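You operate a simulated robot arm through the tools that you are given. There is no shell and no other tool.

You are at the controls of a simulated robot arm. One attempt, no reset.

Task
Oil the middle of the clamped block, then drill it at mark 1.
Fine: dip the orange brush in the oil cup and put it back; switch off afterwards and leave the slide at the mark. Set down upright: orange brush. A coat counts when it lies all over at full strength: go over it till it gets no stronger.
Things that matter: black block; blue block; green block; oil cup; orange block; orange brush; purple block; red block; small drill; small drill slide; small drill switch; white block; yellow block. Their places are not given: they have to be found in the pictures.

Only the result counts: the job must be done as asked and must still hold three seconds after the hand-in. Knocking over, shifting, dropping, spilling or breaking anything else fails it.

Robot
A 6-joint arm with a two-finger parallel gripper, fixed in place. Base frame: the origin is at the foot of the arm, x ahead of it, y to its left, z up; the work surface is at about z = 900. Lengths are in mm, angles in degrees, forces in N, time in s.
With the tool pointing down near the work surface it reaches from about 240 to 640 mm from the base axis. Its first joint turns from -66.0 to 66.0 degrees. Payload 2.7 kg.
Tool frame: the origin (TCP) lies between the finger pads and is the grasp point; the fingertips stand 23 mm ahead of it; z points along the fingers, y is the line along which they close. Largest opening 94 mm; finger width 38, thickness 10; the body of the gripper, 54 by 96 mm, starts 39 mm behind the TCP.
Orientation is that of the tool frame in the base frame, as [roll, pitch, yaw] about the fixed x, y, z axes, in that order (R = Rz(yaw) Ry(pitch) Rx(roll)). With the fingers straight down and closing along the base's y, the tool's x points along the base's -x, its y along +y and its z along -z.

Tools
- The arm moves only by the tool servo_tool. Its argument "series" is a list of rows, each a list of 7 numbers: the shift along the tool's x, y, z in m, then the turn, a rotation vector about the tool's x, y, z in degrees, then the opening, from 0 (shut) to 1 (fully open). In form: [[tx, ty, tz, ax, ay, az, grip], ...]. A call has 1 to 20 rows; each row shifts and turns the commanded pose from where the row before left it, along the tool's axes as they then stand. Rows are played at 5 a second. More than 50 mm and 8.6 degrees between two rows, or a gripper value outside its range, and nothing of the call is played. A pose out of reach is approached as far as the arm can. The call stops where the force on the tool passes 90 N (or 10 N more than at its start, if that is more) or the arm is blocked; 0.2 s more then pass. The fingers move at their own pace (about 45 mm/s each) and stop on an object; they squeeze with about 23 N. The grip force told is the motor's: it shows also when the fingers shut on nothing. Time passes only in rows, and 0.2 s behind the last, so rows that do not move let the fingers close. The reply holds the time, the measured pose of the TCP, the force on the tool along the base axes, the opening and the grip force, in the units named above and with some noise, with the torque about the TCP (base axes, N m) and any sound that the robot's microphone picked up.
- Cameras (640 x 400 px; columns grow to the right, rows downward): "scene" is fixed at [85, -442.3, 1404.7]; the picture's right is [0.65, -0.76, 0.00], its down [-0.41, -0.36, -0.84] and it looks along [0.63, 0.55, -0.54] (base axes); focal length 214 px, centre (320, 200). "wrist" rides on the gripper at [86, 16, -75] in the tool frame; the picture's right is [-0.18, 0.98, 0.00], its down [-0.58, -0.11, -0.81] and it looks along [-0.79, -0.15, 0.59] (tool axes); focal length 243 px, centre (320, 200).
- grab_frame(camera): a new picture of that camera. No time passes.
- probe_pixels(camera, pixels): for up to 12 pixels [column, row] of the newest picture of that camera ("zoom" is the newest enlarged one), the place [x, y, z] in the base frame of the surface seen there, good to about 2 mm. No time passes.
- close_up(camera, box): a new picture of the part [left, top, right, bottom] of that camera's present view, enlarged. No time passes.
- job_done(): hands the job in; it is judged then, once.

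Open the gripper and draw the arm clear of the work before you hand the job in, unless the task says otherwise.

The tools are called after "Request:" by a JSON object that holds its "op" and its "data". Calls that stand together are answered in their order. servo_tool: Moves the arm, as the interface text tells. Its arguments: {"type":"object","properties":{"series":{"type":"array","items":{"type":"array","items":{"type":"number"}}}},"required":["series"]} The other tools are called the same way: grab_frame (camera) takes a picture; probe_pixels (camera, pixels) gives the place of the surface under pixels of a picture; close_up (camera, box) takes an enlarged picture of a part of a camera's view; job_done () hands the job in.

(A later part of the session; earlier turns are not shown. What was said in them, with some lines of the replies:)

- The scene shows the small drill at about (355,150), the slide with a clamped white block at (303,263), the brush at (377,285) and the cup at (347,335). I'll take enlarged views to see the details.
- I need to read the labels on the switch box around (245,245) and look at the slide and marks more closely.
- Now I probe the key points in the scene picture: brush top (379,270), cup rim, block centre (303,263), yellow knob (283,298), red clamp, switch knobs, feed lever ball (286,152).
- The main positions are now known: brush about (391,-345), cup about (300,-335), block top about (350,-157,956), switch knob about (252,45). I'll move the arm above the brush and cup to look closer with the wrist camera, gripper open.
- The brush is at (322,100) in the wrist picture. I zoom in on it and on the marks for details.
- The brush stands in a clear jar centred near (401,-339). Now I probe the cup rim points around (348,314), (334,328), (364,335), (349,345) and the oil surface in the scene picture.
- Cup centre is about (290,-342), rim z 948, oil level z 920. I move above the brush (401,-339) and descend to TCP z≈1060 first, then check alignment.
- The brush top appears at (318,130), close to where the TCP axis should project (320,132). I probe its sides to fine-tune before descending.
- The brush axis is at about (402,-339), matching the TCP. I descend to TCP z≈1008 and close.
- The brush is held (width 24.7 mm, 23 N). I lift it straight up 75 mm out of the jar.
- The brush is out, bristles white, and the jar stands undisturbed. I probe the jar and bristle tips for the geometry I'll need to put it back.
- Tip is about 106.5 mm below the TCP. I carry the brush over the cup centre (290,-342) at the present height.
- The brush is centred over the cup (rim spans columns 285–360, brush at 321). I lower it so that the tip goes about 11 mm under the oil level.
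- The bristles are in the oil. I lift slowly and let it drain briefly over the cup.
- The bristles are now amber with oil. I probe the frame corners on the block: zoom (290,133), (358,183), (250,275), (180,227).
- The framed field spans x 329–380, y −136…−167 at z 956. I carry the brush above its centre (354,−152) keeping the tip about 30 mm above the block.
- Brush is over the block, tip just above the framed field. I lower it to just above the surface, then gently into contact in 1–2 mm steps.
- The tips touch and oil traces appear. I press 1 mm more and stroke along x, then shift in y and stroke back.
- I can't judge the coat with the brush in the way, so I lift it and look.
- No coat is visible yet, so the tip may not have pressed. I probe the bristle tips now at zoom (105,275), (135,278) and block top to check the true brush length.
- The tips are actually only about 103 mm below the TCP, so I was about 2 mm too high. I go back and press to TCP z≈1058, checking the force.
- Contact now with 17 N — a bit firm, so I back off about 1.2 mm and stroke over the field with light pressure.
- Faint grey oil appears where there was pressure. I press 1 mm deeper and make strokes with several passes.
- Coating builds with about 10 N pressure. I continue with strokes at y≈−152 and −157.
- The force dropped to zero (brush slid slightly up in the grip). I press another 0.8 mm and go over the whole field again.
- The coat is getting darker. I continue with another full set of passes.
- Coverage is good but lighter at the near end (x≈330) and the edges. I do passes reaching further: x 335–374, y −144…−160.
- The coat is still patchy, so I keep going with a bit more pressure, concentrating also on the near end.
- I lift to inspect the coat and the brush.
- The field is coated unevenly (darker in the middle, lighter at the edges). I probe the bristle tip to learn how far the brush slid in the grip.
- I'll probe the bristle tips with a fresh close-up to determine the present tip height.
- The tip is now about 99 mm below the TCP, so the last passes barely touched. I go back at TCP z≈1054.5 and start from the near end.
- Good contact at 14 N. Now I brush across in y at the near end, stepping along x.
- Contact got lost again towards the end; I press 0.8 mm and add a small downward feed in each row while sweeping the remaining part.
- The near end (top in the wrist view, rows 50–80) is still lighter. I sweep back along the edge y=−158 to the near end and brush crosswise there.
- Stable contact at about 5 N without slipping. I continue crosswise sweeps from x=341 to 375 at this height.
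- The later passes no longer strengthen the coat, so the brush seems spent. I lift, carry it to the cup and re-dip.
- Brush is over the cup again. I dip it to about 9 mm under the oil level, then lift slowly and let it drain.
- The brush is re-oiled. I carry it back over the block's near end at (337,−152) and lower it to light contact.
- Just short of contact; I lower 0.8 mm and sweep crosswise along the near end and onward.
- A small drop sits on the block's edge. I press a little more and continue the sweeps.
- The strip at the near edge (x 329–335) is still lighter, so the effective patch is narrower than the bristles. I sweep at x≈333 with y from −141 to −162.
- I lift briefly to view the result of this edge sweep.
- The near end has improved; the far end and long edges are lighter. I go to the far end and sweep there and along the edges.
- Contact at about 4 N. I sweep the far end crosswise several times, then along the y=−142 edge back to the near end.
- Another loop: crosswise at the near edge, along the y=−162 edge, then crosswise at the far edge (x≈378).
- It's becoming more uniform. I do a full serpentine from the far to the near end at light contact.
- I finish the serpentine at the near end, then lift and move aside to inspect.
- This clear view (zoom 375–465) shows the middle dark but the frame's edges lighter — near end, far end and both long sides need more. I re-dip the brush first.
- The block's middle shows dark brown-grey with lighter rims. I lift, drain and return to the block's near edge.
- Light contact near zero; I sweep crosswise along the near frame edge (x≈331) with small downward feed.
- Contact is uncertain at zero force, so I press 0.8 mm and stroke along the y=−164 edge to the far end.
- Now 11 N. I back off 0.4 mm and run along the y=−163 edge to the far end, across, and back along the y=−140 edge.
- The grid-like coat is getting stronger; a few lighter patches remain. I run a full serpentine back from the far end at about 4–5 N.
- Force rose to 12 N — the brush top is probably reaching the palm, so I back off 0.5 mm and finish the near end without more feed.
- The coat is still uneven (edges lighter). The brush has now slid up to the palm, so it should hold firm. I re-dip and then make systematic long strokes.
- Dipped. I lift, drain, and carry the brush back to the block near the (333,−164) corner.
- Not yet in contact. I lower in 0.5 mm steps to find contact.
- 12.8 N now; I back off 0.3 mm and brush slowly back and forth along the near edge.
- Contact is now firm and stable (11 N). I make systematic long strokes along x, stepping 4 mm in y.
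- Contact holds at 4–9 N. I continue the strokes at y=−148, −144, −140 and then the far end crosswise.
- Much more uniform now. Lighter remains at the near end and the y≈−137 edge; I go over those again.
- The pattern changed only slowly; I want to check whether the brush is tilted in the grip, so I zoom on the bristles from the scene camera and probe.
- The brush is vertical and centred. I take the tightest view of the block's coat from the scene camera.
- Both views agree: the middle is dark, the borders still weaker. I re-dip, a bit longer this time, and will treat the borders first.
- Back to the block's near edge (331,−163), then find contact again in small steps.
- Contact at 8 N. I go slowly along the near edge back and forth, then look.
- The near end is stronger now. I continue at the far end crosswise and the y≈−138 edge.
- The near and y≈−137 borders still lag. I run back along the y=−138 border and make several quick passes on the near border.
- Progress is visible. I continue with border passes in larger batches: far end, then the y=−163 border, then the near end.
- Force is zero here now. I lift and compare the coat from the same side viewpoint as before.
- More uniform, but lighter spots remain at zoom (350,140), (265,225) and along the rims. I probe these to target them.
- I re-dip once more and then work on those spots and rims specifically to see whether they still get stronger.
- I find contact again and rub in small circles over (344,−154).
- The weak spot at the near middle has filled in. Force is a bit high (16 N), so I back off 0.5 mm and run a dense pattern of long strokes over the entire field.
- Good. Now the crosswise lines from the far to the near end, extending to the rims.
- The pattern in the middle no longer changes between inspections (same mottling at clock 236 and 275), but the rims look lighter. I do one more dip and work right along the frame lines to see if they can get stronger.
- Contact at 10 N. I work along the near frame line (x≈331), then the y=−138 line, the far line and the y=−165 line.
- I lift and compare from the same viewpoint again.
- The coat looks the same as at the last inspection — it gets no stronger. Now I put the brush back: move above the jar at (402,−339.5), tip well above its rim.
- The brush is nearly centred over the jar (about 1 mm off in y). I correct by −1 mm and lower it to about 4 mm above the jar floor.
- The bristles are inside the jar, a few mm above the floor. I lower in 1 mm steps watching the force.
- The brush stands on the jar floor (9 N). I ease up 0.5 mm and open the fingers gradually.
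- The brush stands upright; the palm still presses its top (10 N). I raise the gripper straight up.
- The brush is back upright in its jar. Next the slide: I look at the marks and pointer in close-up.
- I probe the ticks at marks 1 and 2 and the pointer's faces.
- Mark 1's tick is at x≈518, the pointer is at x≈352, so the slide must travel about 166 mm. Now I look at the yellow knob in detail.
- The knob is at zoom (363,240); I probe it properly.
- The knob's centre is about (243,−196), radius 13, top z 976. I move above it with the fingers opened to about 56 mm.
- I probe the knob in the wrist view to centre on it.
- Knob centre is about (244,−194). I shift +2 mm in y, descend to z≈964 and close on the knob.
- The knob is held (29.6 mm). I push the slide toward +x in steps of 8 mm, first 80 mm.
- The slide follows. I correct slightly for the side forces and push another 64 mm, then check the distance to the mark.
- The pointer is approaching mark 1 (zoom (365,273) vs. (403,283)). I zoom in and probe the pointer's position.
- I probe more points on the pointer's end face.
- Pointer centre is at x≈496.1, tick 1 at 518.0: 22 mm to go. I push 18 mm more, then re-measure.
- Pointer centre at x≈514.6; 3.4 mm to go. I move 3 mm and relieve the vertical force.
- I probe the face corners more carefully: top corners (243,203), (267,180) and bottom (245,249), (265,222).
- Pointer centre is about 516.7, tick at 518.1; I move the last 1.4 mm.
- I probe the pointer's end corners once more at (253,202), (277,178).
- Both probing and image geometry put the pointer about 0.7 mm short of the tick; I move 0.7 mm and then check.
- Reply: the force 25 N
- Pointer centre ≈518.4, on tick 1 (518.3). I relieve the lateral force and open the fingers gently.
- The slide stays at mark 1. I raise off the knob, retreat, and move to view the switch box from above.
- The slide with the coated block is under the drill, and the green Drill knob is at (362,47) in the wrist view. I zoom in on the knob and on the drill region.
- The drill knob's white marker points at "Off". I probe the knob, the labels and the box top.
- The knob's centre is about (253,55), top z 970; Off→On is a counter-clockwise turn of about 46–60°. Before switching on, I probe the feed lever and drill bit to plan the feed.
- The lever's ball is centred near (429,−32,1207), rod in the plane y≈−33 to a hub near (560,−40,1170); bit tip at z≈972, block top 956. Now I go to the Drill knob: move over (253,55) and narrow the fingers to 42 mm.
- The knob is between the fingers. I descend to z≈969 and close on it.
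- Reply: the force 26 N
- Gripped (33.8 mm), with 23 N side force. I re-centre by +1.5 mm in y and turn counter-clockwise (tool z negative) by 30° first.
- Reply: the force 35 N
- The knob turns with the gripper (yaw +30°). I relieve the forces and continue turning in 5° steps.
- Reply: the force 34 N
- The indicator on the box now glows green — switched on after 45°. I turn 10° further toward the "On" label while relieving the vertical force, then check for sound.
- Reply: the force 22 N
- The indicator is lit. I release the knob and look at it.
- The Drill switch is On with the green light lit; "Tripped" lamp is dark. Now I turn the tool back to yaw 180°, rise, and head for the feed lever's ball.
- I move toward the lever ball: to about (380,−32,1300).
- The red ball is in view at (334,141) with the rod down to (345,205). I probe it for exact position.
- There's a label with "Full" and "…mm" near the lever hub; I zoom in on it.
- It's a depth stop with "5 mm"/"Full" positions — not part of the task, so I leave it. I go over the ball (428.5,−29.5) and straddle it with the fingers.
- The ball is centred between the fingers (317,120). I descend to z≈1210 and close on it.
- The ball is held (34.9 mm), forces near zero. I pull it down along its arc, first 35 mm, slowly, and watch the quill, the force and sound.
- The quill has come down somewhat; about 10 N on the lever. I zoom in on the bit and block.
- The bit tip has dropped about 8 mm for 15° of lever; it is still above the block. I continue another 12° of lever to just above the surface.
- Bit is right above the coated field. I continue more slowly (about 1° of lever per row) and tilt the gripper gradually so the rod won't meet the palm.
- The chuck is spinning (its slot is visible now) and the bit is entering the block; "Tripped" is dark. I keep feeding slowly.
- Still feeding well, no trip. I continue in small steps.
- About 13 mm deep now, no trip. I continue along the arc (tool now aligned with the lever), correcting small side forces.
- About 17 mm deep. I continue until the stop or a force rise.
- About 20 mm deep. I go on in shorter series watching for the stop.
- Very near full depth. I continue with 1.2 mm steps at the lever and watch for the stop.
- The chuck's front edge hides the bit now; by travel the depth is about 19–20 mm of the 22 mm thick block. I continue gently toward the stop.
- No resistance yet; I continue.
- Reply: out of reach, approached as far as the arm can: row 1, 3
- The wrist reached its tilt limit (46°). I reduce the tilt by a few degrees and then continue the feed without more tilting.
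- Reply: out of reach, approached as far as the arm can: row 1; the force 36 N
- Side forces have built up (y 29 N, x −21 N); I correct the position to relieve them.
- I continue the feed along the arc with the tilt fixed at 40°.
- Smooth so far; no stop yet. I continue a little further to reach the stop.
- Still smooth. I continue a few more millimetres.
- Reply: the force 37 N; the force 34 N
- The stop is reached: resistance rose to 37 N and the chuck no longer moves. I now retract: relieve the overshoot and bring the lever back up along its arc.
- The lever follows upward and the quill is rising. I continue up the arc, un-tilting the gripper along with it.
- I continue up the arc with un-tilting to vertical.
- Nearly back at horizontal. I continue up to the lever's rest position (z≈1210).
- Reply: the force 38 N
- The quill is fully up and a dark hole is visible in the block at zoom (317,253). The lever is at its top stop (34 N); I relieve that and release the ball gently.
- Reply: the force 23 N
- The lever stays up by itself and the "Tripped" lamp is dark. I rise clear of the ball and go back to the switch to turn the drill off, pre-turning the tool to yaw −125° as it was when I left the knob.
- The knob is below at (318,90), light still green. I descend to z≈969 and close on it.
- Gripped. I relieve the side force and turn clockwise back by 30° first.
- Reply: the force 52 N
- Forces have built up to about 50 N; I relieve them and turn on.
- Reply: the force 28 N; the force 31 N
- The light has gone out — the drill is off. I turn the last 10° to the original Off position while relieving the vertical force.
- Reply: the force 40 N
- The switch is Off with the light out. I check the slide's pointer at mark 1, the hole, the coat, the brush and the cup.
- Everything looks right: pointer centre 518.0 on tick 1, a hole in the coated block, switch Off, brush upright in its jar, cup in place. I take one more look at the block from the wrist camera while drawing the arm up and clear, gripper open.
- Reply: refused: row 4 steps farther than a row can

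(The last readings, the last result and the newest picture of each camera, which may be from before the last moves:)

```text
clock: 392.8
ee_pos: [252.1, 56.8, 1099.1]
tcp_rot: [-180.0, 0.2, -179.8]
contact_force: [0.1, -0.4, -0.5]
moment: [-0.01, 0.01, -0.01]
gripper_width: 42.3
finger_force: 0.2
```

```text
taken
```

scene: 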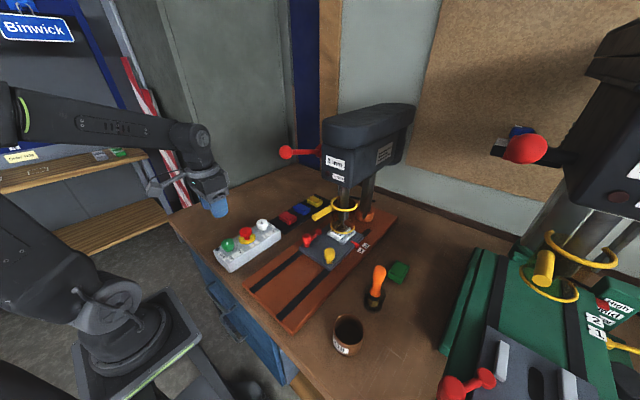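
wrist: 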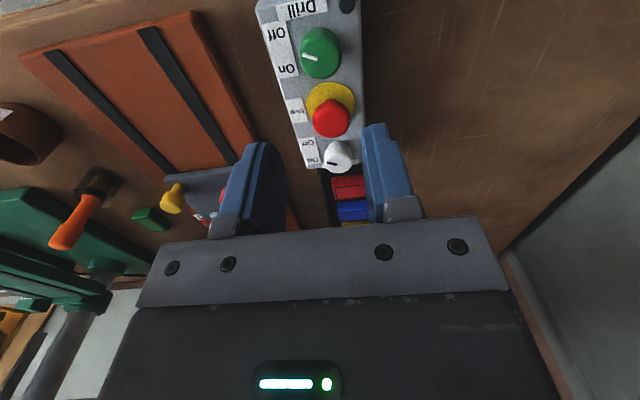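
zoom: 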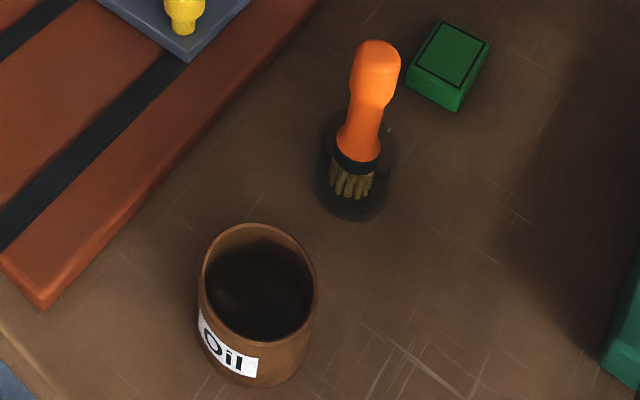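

The call was refused because one row was over 50 mm; I repeat it with smaller rows, rising first.

Request:
{"op": "servo_tool", "data": {"series": [[0, 0, -0.04, 0, 0, 0, 1], [0, 0, -0.04, 0, 0, 0, 1], [0, 0, -0.04, 0, 0, 0, 1], [0, -0.04, 0, 0, 0, 0, 1], [0, -0.04, 0, 0, 0, 0, 1], [0, -0.04, 0, 0, 0, 0, 1], [0, -0.04, 0, 0, 0, 0, 1], [0, 0, 0, 0, 0, 0, 1]]}}

Request:
{"op": "grab_frame", "data": {"camera": "wrist"}}

Request:
{"op": "grab_frame", "data": {"camera": "scene"}}

```text
clock: 394.6
ee_pos: [252.3, -103.9, 1219.2]
tcp_rot: [180.0, 0.2, -179.7]
contact_force: [0.3, -0.3, -0.4]
moment: [-0.02, 0.01, 0.0]
gripper_width: 94.1
finger_force: 0.0
```

```text
taken
```

wrist: 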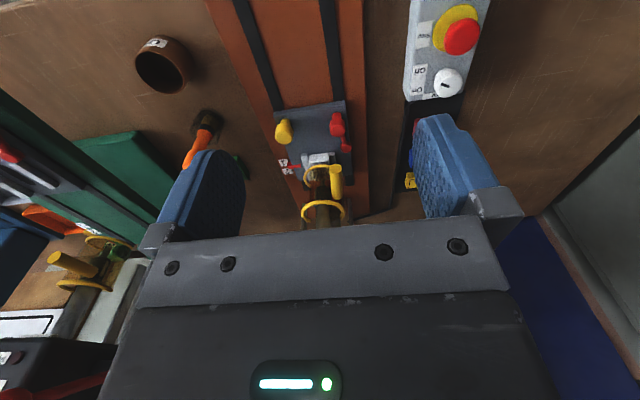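

```text
taken
```

scene: 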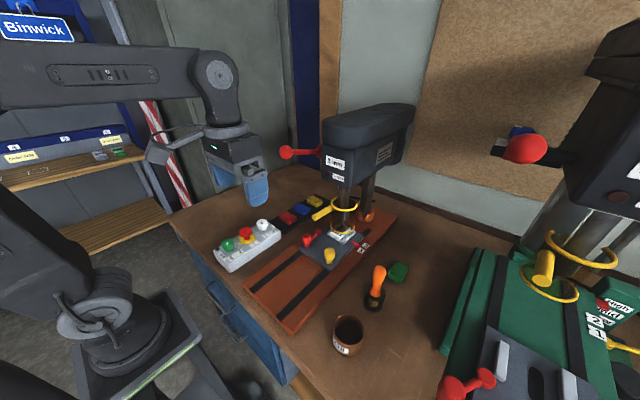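

The arm is clear with the gripper open. One last zoom on the block and pointer from the wrist camera.

Request:
{"op": "close_up", "data": {"camera": "wrist", "box": [265, 100, 375, 200]}}

Request:
{"op": "close_up", "data": {"camera": "wrist", "box": [295, 145, 345, 190]}}

Request:
{"op": "close_up", "data": {"camera": "scene", "box": [330, 218, 358, 242]}}

```text
4.00 times, centred on (320, 150) of wrist
```

zoom: 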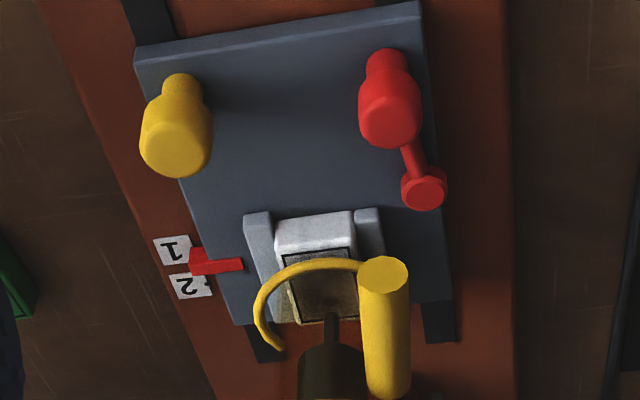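

```text
8.89 times, centred on (320, 168) of wrist
```

zoom: 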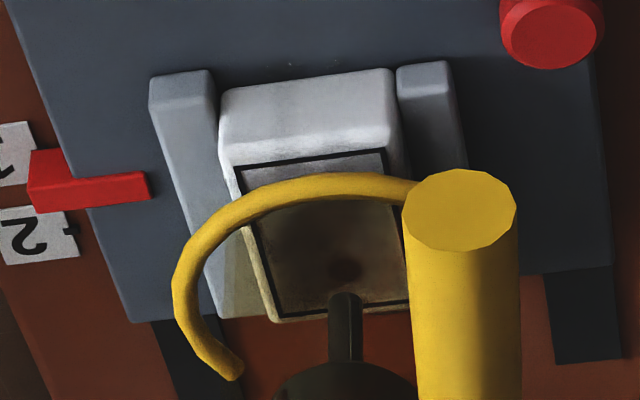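

```text
16.00 times, centred on (344, 230) of scene
```

zoom: 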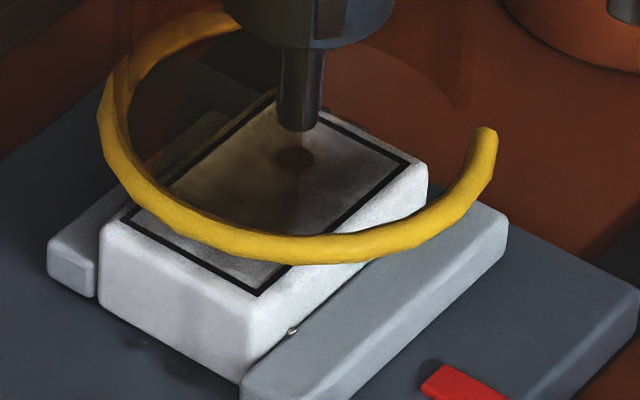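

All checks agree: pointer on mark 1 (the apparent offset in the wrist view is parallax), the block is oiled and drilled, the drill is off with the quill up, the brush is upright in its jar and the arm is clear. I hand the job in.

Request:
{"op": "job_done", "data": {}}

```text
The job is handed in.
```

I oiled the middle of the clamped white block, drilled it with the slide at mark 1, and handed the job in. I haven't seen the verdict.

- **Oil:** I dipped the orange brush six times and went over the whole framed area. The last three looks showed the same pattern, so I took it to be at full strength. It still looks slightly mottled and a little lighter along the frame lines. A few small drops of oil ran off the block's edges onto the clamp jaws and slide plate.
- **Brush:** It stands upright in its jar again, and the oil cup has not moved.
- **Drilling:** With the drill running I pulled the feed lever down to its stop and brought it back up. A hole shows in the block. I estimate it goes right through, judging by how far the bit travelled. The "Tripped" lamp stayed dark every time I checked it.
- **Slide and switch:** The slide pointer is on mark 1 to within about 1 mm. The drill switch is Off and its green light is out.
- **Arm:** The gripper is open and the arm is clear of the work.
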